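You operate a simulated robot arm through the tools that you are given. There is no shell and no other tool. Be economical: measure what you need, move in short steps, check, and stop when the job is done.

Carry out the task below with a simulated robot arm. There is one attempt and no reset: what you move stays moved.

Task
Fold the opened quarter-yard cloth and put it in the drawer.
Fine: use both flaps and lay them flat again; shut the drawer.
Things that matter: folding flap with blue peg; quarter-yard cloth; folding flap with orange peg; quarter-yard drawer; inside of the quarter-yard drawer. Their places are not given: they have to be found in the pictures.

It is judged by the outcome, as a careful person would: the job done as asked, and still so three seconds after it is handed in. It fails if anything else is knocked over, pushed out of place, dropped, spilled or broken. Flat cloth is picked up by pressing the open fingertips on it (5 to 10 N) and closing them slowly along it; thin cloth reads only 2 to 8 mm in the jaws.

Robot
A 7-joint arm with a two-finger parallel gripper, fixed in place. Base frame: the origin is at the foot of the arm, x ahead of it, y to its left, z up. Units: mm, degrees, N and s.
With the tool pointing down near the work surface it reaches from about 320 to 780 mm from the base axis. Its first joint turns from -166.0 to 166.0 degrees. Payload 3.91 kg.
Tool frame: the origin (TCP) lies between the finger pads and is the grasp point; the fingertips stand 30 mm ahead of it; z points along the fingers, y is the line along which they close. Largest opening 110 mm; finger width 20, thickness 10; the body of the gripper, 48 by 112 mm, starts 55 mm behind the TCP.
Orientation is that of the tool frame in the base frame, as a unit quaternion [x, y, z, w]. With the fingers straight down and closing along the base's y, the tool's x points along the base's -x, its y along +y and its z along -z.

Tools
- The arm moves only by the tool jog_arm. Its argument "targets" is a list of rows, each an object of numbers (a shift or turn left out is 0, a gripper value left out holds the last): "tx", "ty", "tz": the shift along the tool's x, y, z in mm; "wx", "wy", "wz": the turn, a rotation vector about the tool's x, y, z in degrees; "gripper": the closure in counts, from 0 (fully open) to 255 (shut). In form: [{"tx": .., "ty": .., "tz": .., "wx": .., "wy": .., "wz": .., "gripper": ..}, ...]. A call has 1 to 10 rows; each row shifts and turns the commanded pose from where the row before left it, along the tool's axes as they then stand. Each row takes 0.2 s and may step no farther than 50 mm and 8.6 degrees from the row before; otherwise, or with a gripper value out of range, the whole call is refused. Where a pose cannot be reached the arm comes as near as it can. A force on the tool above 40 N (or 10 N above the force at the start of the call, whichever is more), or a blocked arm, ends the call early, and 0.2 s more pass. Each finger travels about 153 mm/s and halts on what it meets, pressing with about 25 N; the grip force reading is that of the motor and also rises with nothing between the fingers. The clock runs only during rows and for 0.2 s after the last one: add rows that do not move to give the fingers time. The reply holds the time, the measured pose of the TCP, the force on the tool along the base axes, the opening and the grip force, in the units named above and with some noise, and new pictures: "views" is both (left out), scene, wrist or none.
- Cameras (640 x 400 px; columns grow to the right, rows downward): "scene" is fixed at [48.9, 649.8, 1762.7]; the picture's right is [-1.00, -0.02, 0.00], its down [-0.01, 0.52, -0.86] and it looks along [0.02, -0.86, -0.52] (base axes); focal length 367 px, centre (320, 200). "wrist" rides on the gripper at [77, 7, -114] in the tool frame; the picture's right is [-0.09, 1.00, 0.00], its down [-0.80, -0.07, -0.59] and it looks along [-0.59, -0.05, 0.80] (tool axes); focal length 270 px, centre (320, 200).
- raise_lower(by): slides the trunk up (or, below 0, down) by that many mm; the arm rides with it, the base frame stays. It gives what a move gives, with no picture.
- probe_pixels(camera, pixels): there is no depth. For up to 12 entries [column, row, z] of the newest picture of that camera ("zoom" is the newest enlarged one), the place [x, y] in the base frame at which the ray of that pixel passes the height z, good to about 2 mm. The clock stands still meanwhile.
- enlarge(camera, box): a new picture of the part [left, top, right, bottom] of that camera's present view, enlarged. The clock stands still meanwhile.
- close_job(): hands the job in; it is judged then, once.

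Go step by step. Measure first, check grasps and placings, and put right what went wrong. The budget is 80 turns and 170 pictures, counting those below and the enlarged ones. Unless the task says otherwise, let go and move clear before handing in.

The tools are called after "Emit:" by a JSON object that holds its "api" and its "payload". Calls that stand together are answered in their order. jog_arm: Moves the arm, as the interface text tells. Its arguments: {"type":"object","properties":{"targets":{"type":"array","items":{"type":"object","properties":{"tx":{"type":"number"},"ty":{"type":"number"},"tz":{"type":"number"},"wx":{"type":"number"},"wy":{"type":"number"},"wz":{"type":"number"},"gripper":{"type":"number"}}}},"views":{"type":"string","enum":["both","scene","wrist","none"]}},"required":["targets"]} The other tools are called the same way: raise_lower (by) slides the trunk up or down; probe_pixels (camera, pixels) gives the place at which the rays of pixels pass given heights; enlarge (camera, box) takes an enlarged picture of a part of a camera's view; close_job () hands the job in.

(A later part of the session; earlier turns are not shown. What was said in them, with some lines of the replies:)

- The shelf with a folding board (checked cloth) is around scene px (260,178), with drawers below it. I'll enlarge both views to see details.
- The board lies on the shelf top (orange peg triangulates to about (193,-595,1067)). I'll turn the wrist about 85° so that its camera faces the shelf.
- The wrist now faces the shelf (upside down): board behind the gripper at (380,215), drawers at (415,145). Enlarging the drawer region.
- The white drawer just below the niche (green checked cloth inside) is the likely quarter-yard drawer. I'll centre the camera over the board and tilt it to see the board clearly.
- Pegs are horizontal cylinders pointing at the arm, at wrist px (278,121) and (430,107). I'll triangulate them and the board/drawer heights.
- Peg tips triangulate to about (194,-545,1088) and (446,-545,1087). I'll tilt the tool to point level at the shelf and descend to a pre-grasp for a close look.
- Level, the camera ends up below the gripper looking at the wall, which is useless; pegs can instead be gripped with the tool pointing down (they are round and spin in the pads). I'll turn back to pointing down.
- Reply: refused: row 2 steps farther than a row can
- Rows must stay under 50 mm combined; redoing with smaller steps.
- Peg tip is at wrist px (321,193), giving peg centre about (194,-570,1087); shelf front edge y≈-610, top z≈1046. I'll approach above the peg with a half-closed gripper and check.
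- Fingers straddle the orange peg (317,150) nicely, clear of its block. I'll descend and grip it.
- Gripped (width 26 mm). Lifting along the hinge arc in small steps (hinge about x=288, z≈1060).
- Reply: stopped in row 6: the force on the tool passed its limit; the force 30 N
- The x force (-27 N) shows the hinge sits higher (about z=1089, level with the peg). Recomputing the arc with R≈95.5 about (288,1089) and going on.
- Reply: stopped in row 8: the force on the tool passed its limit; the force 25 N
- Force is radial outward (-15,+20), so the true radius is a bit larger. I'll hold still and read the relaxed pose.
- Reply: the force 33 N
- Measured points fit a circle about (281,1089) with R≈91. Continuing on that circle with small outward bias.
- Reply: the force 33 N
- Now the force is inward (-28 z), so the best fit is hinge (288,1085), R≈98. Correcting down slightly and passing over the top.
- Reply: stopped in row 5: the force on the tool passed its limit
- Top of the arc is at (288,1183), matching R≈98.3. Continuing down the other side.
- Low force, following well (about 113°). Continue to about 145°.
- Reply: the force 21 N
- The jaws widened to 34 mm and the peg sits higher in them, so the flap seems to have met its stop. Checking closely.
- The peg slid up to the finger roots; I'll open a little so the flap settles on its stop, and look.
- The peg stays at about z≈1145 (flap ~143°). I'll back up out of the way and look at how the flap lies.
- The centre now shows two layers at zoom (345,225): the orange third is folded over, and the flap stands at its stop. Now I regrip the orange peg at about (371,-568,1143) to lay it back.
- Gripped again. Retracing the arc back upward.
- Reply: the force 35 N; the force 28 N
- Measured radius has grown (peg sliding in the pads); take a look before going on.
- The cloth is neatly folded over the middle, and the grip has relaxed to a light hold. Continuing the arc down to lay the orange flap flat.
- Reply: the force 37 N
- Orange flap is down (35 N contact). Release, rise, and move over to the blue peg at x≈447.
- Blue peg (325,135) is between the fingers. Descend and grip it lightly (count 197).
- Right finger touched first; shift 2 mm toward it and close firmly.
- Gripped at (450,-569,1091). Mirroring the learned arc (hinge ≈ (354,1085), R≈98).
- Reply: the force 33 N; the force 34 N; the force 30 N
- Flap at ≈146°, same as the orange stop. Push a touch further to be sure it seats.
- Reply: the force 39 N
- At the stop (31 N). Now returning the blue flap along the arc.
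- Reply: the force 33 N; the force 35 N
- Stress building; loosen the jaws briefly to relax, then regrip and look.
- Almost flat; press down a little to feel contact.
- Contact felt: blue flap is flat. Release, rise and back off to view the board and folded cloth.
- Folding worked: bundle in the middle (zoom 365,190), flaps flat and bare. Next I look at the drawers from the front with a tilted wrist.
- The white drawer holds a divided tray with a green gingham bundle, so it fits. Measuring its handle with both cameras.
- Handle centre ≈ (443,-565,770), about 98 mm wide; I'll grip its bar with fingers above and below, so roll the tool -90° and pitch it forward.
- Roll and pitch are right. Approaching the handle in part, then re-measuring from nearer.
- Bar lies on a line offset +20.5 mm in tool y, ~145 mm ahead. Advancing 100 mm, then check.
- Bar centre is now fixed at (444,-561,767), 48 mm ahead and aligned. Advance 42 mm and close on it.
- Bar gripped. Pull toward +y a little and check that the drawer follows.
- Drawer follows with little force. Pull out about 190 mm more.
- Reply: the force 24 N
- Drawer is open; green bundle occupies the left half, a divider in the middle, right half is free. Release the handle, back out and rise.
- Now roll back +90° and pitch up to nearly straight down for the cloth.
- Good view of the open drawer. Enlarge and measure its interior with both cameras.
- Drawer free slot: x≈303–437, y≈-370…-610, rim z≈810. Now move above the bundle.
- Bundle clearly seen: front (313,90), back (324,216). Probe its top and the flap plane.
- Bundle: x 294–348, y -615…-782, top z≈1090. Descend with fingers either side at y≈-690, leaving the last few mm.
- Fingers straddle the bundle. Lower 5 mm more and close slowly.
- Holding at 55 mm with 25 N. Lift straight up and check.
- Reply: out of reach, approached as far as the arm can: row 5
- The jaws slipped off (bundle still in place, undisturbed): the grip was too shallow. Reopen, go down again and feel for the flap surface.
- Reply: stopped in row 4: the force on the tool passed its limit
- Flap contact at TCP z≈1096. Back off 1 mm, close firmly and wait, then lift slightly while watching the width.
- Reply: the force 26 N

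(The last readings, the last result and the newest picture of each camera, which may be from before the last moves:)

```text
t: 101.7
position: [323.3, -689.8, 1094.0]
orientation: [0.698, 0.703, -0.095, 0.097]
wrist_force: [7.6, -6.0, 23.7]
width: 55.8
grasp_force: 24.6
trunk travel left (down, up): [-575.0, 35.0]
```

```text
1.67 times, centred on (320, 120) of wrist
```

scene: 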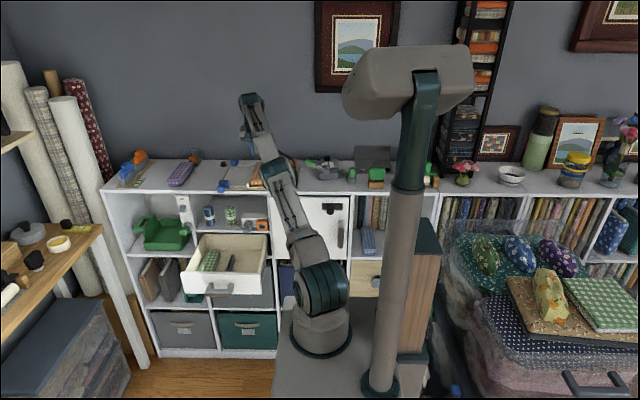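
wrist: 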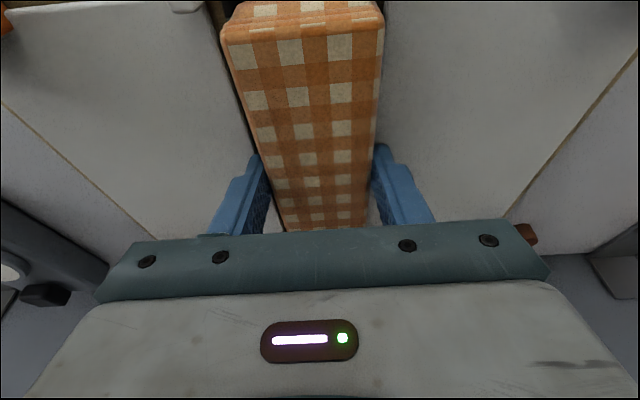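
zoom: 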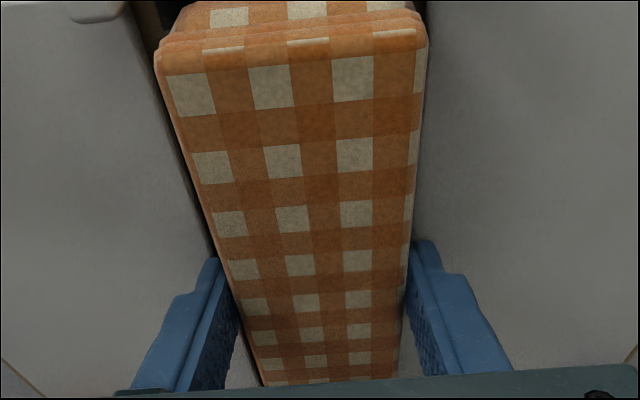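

Emit:
{"api": "jog_arm", "payload": {"targets": [{"gripper": 255}, {"tx": -0.8, "tz": -3}, {"tx": -0.8, "tz": -3}, {"tx": -1, "tz": -4}, {"tx": -1, "tz": -4}, {"tx": -1, "tz": -4}, {}], "views": "wrist"}}

```text
t: 103.3
position: [323.4, -689.8, 1112.1]
orientation: [0.699, 0.702, -0.096, 0.094]
wrist_force: [-0.6, -0.4, -1.3]
width: 55.8
grasp_force: 25.2
trunk travel left (down, up): [-575.0, 35.0]
```

wrist: 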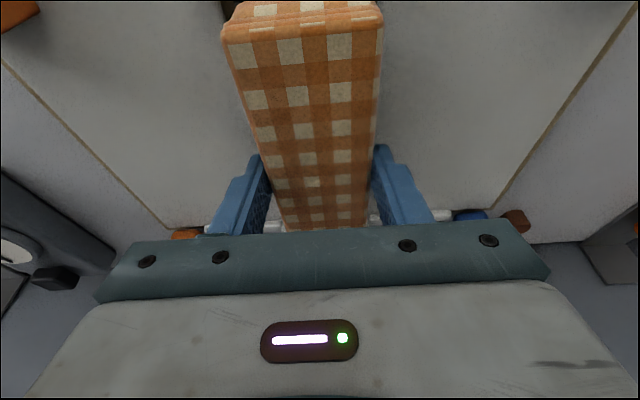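

The bundle now rises with the jaws. Lift further gently and draw back toward +y.

Emit:
{"api": "jog_arm", "payload": {"targets": [{"tx": -3, "tz": -10}, {"tx": -3.5, "tz": -14}, {"tx": -3.5, "tz": -14}, {"tx": 8, "tz": -12}, {"tx": 16, "tz": -7}, {"tx": 20, "tz": -5}, {"tx": 20, "tz": -5}, {"tx": 20, "tz": -5}, {"tx": 20, "tz": -5}, {}], "views": "both"}}

```text
t: 105.5
position: [323.6, -578.6, 1159.9]
orientation: [0.698, 0.703, -0.095, 0.096]
wrist_force: [0.1, -0.3, -0.9]
width: 55.6
grasp_force: 25.0
trunk travel left (down, up): [-575.0, 35.0]
```

scene: 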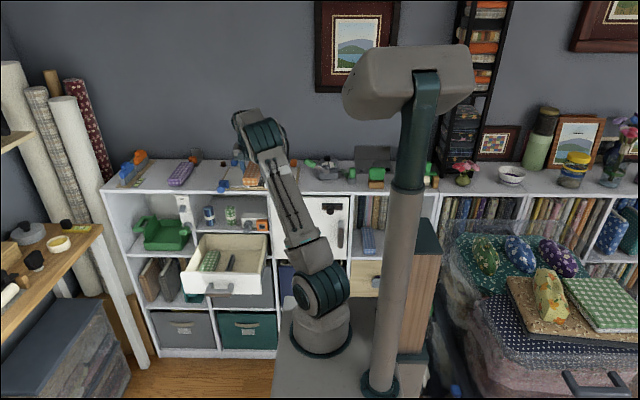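
wrist: 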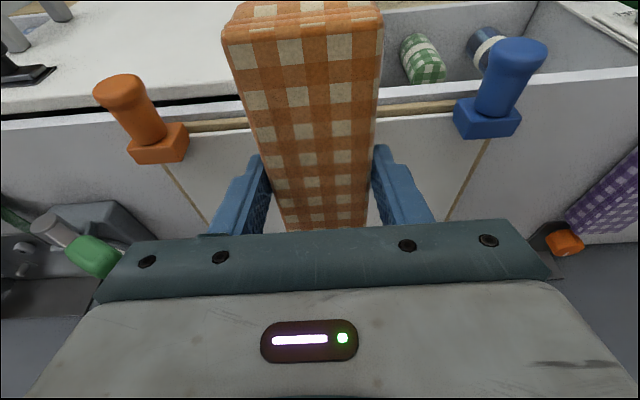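

Firm hold; bundle spans TCP+69…TCP-98 in y. The knob in the niche protrudes to y≈-576, so I'll go to TCP (370,-467) before descending.

Emit:
{"api": "jog_arm", "payload": {"targets": [{"tx": 18, "tz": -5, "ty": 8}, {"tx": 18, "tz": -5, "ty": 8}, {"tx": 18, "tz": -5, "ty": 8}, {"tx": 18, "tz": -5, "ty": 8}, {"tx": 18, "tz": -5, "ty": 8}, {"tx": 17, "tz": -5, "ty": 6}, {}], "views": "wrist"}}

```text
t: 107.1
position: [370.5, -465.2, 1162.0]
orientation: [0.7, 0.701, -0.096, 0.096]
wrist_force: [-0.3, 0.2, -1.1]
width: 55.4
grasp_force: 24.9
trunk travel left (down, up): [-575.0, 35.0]
```

wrist: 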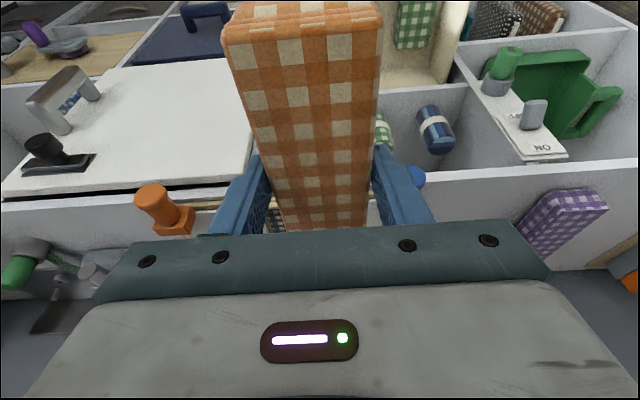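

Descend straight down in front of the shelf to z≈900 and check.

Emit:
{"api": "jog_arm", "payload": {"targets": [{"tx": 6, "tz": 21}, {"tx": 10, "tz": 36}, {"tx": 10, "tz": 36}, {"tx": 10, "tz": 36}, {"tx": 10, "tz": 36}, {"tx": 10, "tz": 36}, {"tx": 10, "tz": 36}, {"tx": 5, "tz": 18}, {}], "views": "both"}}

Emit:
{"api": "enlarge", "payload": {"camera": "scene", "box": [175, 205, 285, 285]}}

```text
t: 109.1
position: [370.1, -468.1, 897.8]
orientation: [0.699, 0.702, -0.096, 0.097]
wrist_force: [0.5, -0.8, 5.8]
width: 55.7
grasp_force: 25.6
trunk travel left (down, up): [-575.0, 35.0]
```

scene: 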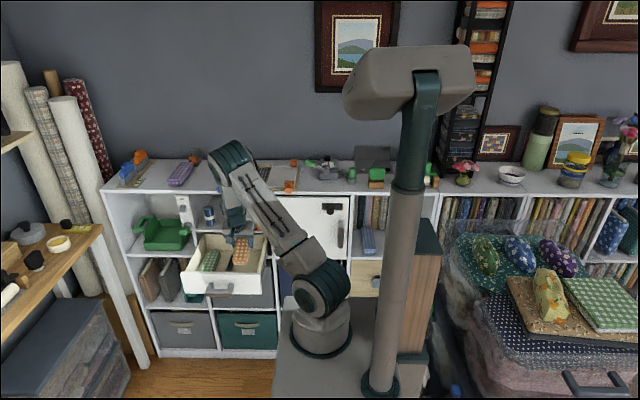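
wrist: 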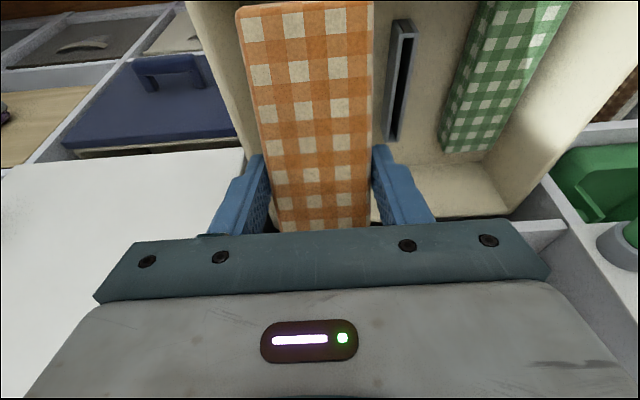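

```text
5.00 times, centred on (230, 245) of scene
```

zoom: 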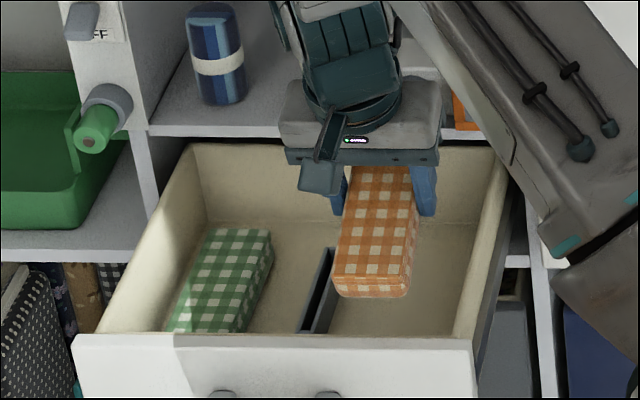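

A 5.8 N upward force and the bundle pitching slightly suggest its rear end may touch the knob. Raise a little, and measure the front wall clearance.

Emit:
{"api": "jog_arm", "payload": {"targets": [{"tx": -5, "tz": -19}, {"tx": -5, "tz": -19}, {}], "views": "wrist"}}

Emit:
{"api": "probe_pixels", "payload": {"camera": "scene", "pixels": [[246, 272, 808], [246, 272, 815], [240, 264.4, 860], [258, 272, 808], [215, 272, 808]]}}

Emit:
{"api": "enlarge", "payload": {"camera": "wrist", "box": [160, 0, 480, 240]}}

```text
t: 109.9
position: [370.6, -464.7, 936.7]
orientation: [0.699, 0.702, -0.096, 0.094]
wrist_force: [0.2, -0.2, -0.8]
width: 55.7
grasp_force: 25.3
trunk travel left (down, up): [-575.0, 35.0]
```

wrist: 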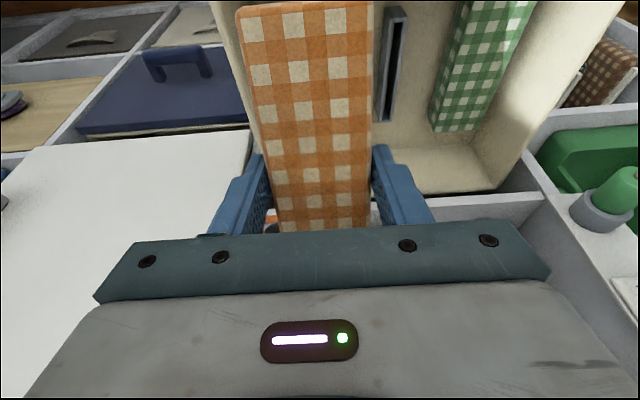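

```text
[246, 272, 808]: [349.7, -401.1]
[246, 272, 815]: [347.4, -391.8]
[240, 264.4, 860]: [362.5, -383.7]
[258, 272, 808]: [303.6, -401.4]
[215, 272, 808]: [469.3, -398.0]
```

```text
1.67 times, centred on (320, 120) of wrist
```

zoom: 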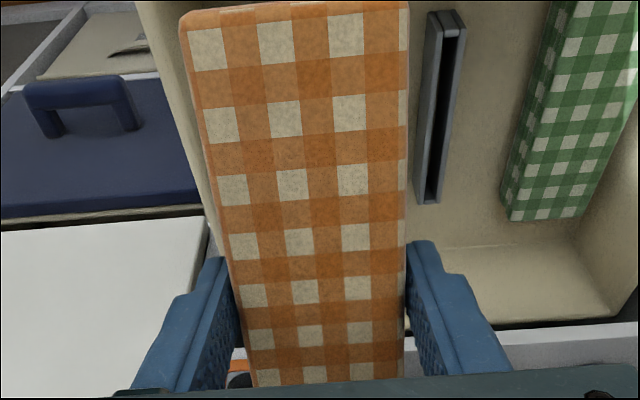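

Force is gone, so it was the niche knob. I'll tip the bundle front-down, move it 20 mm forward and lower its front end into the drawer ahead of the knob.

Emit:
{"api": "jog_arm", "payload": {"targets": [{"wy": -8.5}, {"wy": -8.5}, {"tx": 16.9, "tz": -10.7}, {"tx": 11.8, "tz": 18.5}, {"tx": 11.8, "tz": 18.5}, {"tx": 8, "tz": 12.5}, {"tx": 4, "tz": 6}, {}], "views": "both"}}

Emit:
{"api": "enlarge", "payload": {"camera": "scene", "box": [175, 205, 285, 285]}}

```text
t: 111.7
position: [369.7, -444.8, 870.3]
orientation: [0.678, 0.68, -0.198, 0.197]
wrist_force: [-0.5, -1.1, 0.3]
width: 55.8
grasp_force: 24.7
trunk travel left (down, up): [-575.0, 35.0]
```

scene: 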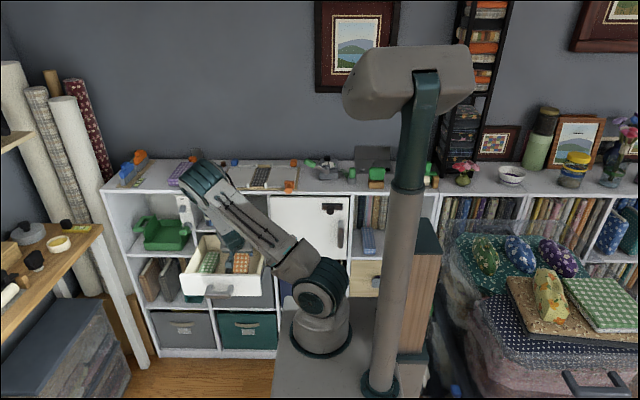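
wrist: 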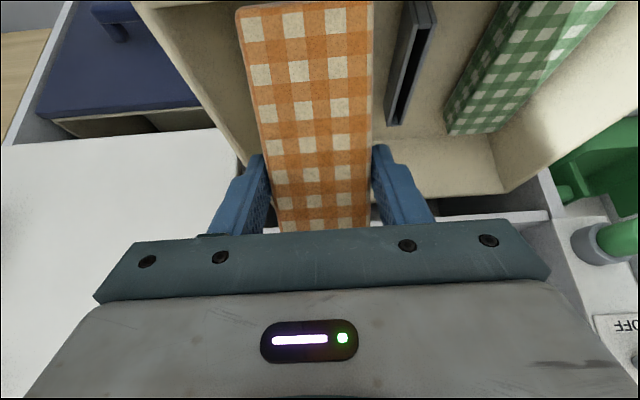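

```text
5.00 times, centred on (230, 245) of scene
```

zoom: 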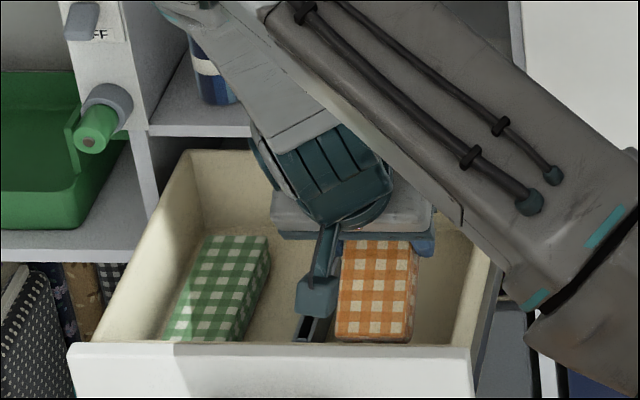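

No contact force, front end entered the drawer (which slid out slightly). Continue lowering, then level the bundle.

Emit:
{"api": "jog_arm", "payload": {"targets": [{"tx": 8, "tz": 12.6}, {"tx": 8, "tz": 12.6}, {"tx": 8, "tz": 12.6}, {"tx": 8, "tz": 12.6}, {"wy": 8.5}, {"wy": 8.5}, {"tx": 2.7, "tz": 9.6}, {"tx": 2.7, "tz": 9.6}, {}], "views": "both"}}

Emit:
{"api": "enlarge", "payload": {"camera": "scene", "box": [175, 205, 285, 285]}}

```text
t: 113.7
position: [369.0, -446.1, 791.1]
orientation: [0.699, 0.702, -0.095, 0.096]
wrist_force: [-1.4, -17.8, 18.2]
width: 55.6
grasp_force: 25.2
trunk travel left (down, up): [-575.0, 35.0]
```

scene: 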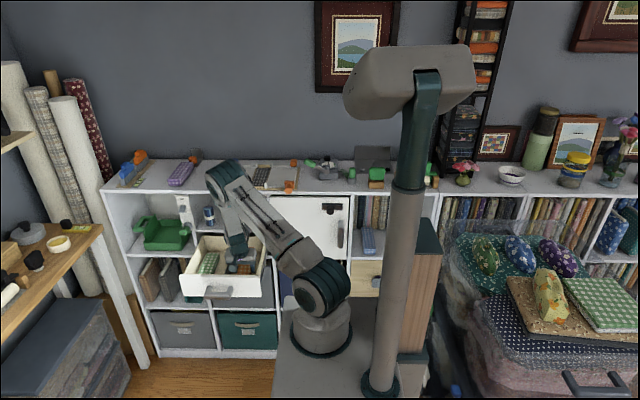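
wrist: 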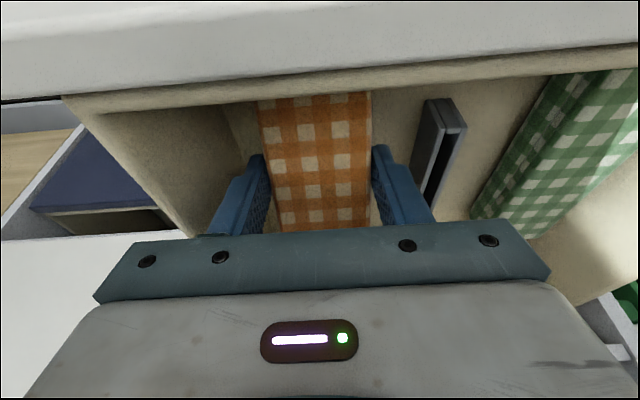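

```text
5.00 times, centred on (230, 245) of scene
```

zoom: 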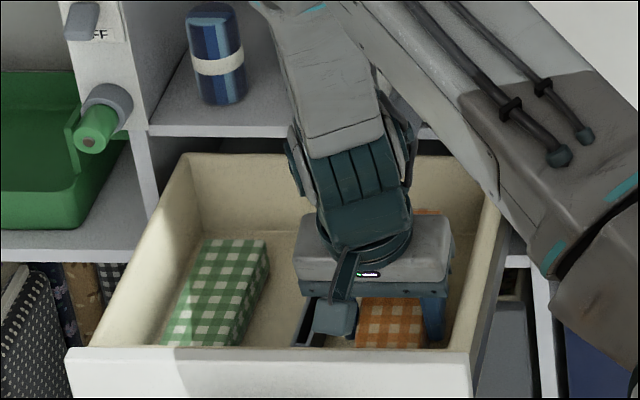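

Bundle is inside, pressing lightly on the front wall and floor. Ease back, level, release it and lift straight out.

Emit:
{"api": "jog_arm", "payload": {"targets": [{"tx": -6, "tz": 1.6}, {"tx": -6, "tz": 1.6, "wy": 5}, {"wy": 5}, {"gripper": 80}, {}, {}, {"tz": -40}, {"tz": -45}, {"tz": -45}, {"tx": 20, "tz": -40}], "views": "both"}}

Emit:
{"api": "enlarge", "payload": {"camera": "scene", "box": [175, 205, 285, 285]}}

Emit:
{"api": "enlarge", "payload": {"camera": "wrist", "box": [160, 0, 480, 240]}}

```text
t: 115.9
position: [368.1, -421.1, 959.4]
orientation: [0.704, 0.708, -0.034, 0.034]
wrist_force: [0.2, 1.3, 0.5]
width: 75.4
grasp_force: 0.0
trunk travel left (down, up): [-575.0, 35.0]
```

scene: 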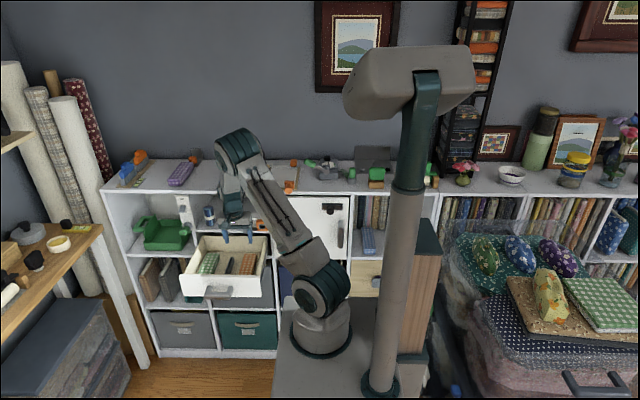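
wrist: 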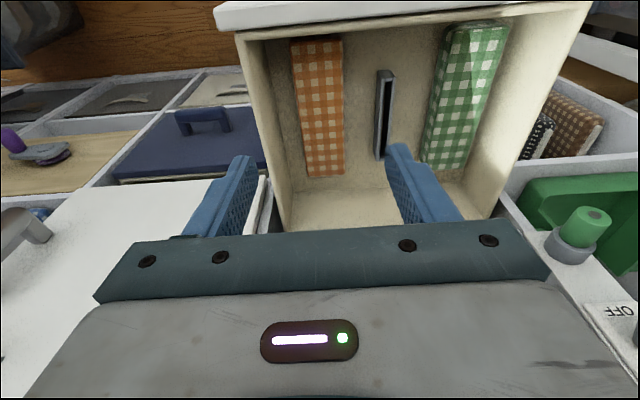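

```text
5.00 times, centred on (230, 245) of scene
```

zoom: 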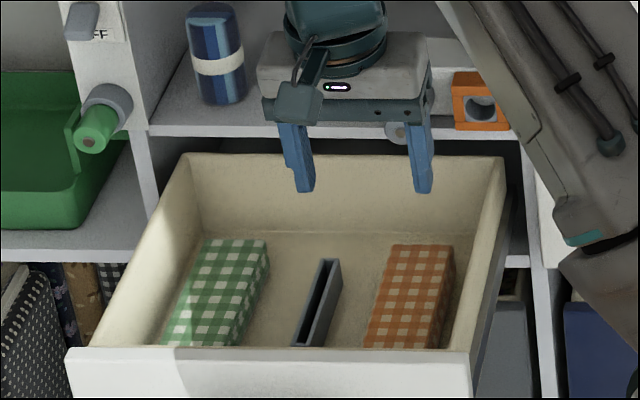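

```text
1.67 times, centred on (320, 120) of wrist
5 turns are left
```

zoom: 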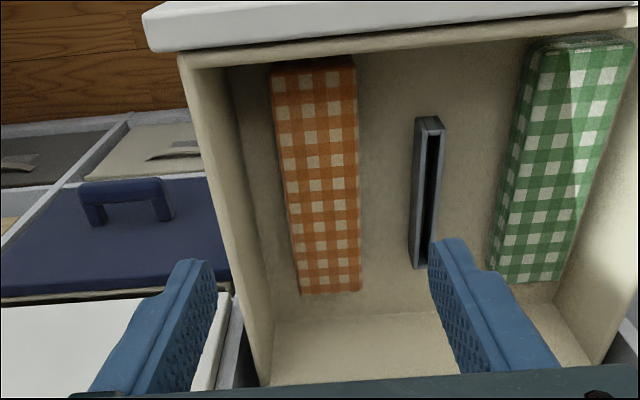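

The bundle lies flat in the drawer with everything clear. Close the fingers, move in front of the handle and descend to push.

Emit:
{"api": "jog_arm", "payload": {"targets": [{"tx": 41, "tz": -4, "ty": 19, "gripper": 255}, {"tx": 41, "tz": -4, "ty": 19}, {"tx": 41, "tz": -4, "ty": 19}, {"tx": 43, "tz": -4, "ty": 18}, {"tx": 4.6, "tz": 47}, {"tx": 4.6, "tz": 47}, {"tx": 4.6, "tz": 47}, {"tx": 4.6, "tz": 47}, {}], "views": "both"}}

Emit:
{"api": "enlarge", "payload": {"camera": "scene", "box": [165, 225, 285, 315]}}

```text
t: 117.9
position: [444.9, -254.3, 770.4]
orientation: [0.704, 0.708, -0.033, 0.034]
wrist_force: [0.1, 0.2, -1.0]
width: 0.1
grasp_force: 25.1
trunk travel left (down, up): [-575.0, 35.0]
```

scene: 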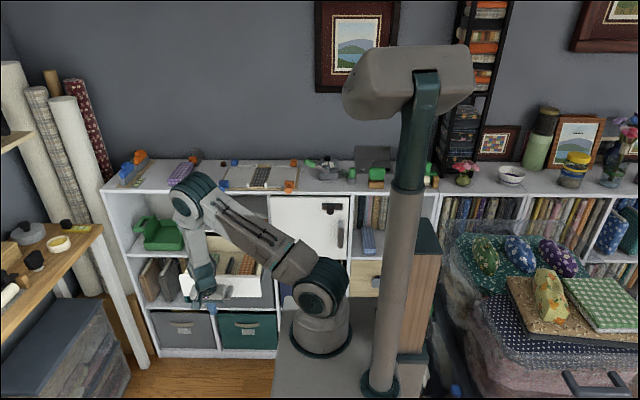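
wrist: 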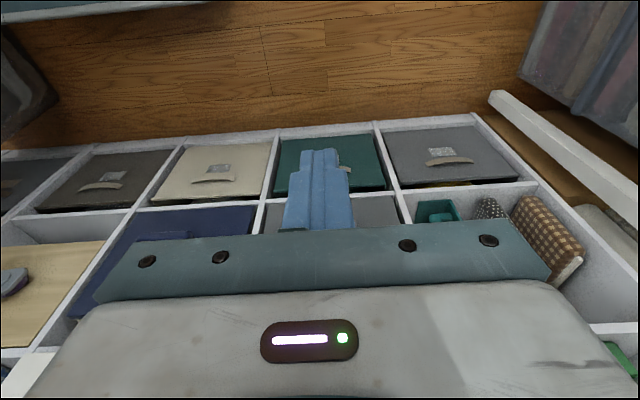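

```text
4.44 times, centred on (225, 270) of scene
4 turns are left
```

zoom: 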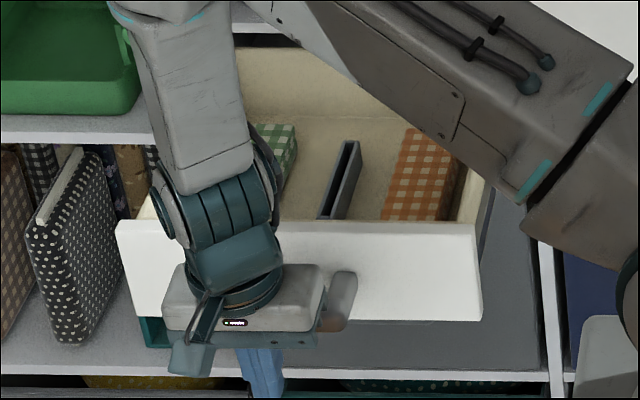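

Fingers are in front of the handle bar. Push the drawer shut, slowing at the end.

Emit:
{"api": "jog_arm", "payload": {"targets": [{"tx": -20, "tz": 1.9}, {"tx": -20, "tz": 1.9}, {"tx": -24, "tz": 2.3}, {"tx": -24, "tz": 2.3}, {"tx": -24, "tz": 2.3}, {"tx": -24, "tz": 2.3}, {"tx": -24, "tz": 2.3}, {"tx": -24, "tz": 2.3}, {"tx": -24, "tz": 2.3}, {"tx": -24, "tz": 2.3}], "views": "none"}}

Emit:
{"api": "jog_arm", "payload": {"targets": [{"tx": -10, "tz": 1}, {"tx": -8, "tz": 0.8}, {"tx": -6, "tz": 0.6}, {"tx": -6, "tz": 0.6}, {"tx": -6, "tz": 0.6}, {"tx": -6, "tz": 0.6}, {"tx": -6, "tz": 0.6}, {"tx": -6, "tz": 0.6}, {}], "views": "both"}}

Emit:
{"api": "enlarge", "payload": {"camera": "scene", "box": [165, 205, 285, 295]}}

```text
t: 120.1
position: [445.5, -489.8, 769.2]
orientation: [0.704, 0.708, -0.034, 0.035]
wrist_force: [0.7, 0.3, -0.4]
width: 0.0
grasp_force: 24.4
trunk travel left (down, up): [-575.0, 35.0]
```

```text
t: 122.1
position: [445.0, -536.4, 767.7]
orientation: [0.705, 0.708, -0.033, 0.03]
wrist_force: [-5.3, 33.0, 2.2]
width: 0.1
grasp_force: 24.7
trunk travel left (down, up): [-575.0, 35.0]
```

scene: 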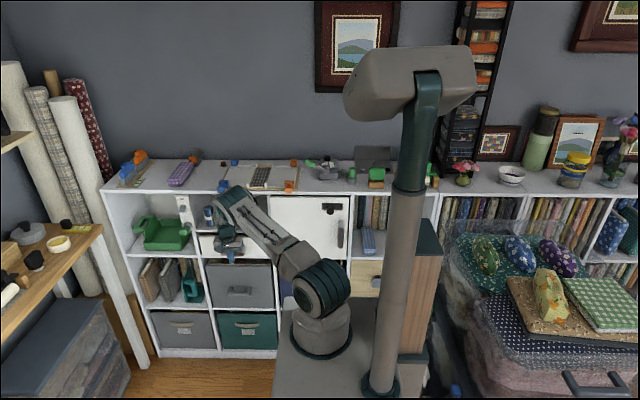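
wrist: 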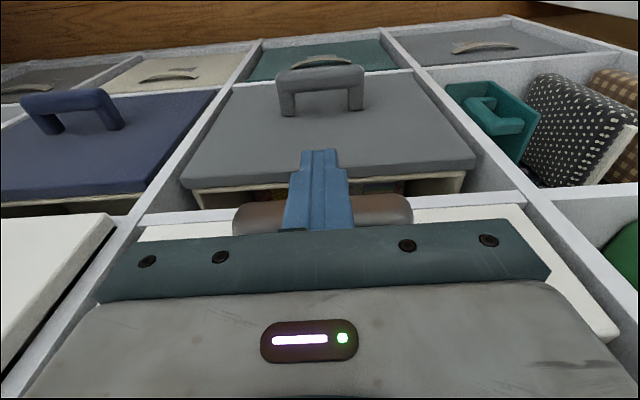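

```text
4.44 times, centred on (225, 250) of scene
3 turns are left
```

zoom: 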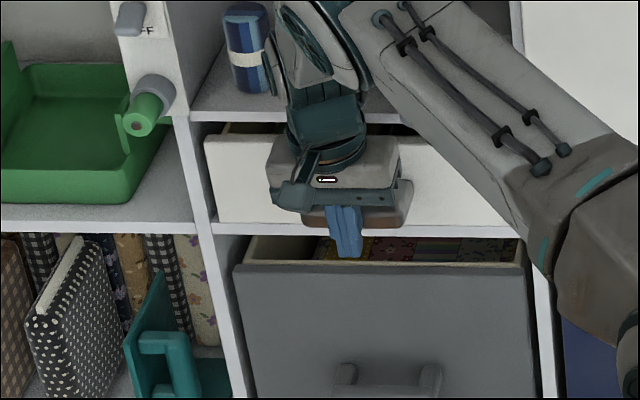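

The drawer hit its closed stop (33 N at the expected position). Back away and do a last check of the whole scene.

Emit:
{"api": "jog_arm", "payload": {"targets": [{"tx": 15}, {"tx": 35}, {"tx": 40}, {"tx": 40}, {"tx": 40}, {"tx": 20, "tz": -40}, {"tz": -45}, {"tz": -45}, {}, {}], "views": "both"}}

Emit:
{"api": "enlarge", "payload": {"camera": "scene", "box": [165, 140, 325, 260]}}

```text
t: 124.3
position: [443.4, -341.3, 879.8]
orientation: [0.705, 0.707, -0.035, 0.033]
wrist_force: [0.6, 1.2, 0.3]
width: 0.0
grasp_force: 25.0
trunk travel left (down, up): [-575.0, 35.0]
```

scene: 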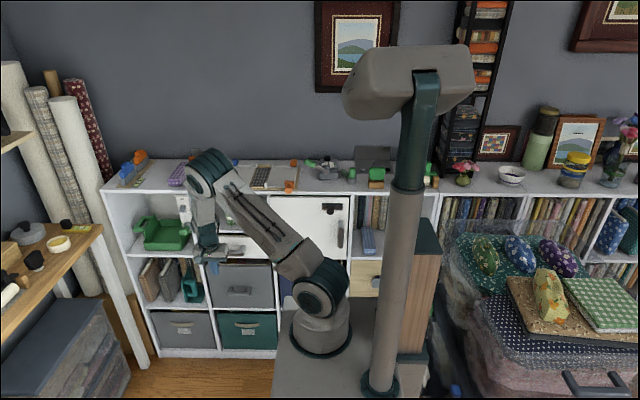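
wrist: 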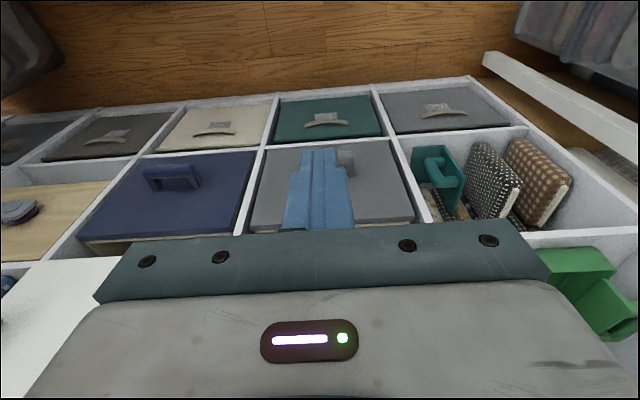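

```text
3.33 times, centred on (245, 200) of scene
2 turns are left
```

zoom: 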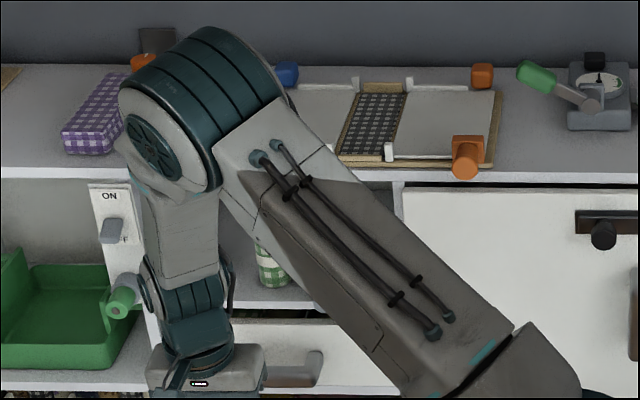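

The drawer front is back at its closed position, the orange flap is flat on the board and the gripper is clear of everything, so I am handing in.

Emit:
{"api": "close_job", "payload": {}}

```text
The job is handed in.
```

The cloth was folded with both flaps and is in the white drawer, which I pushed shut. Both flaps were laid flat again, though in the last picture the arm hid the blue one.

No label marked the quarter-yard drawer. I chose the white one because it already held a folded gingham bundle. While I was lowering the cloth, it lightly touched the knob that sticks out above the drawer. I saw no sign that anything moved.
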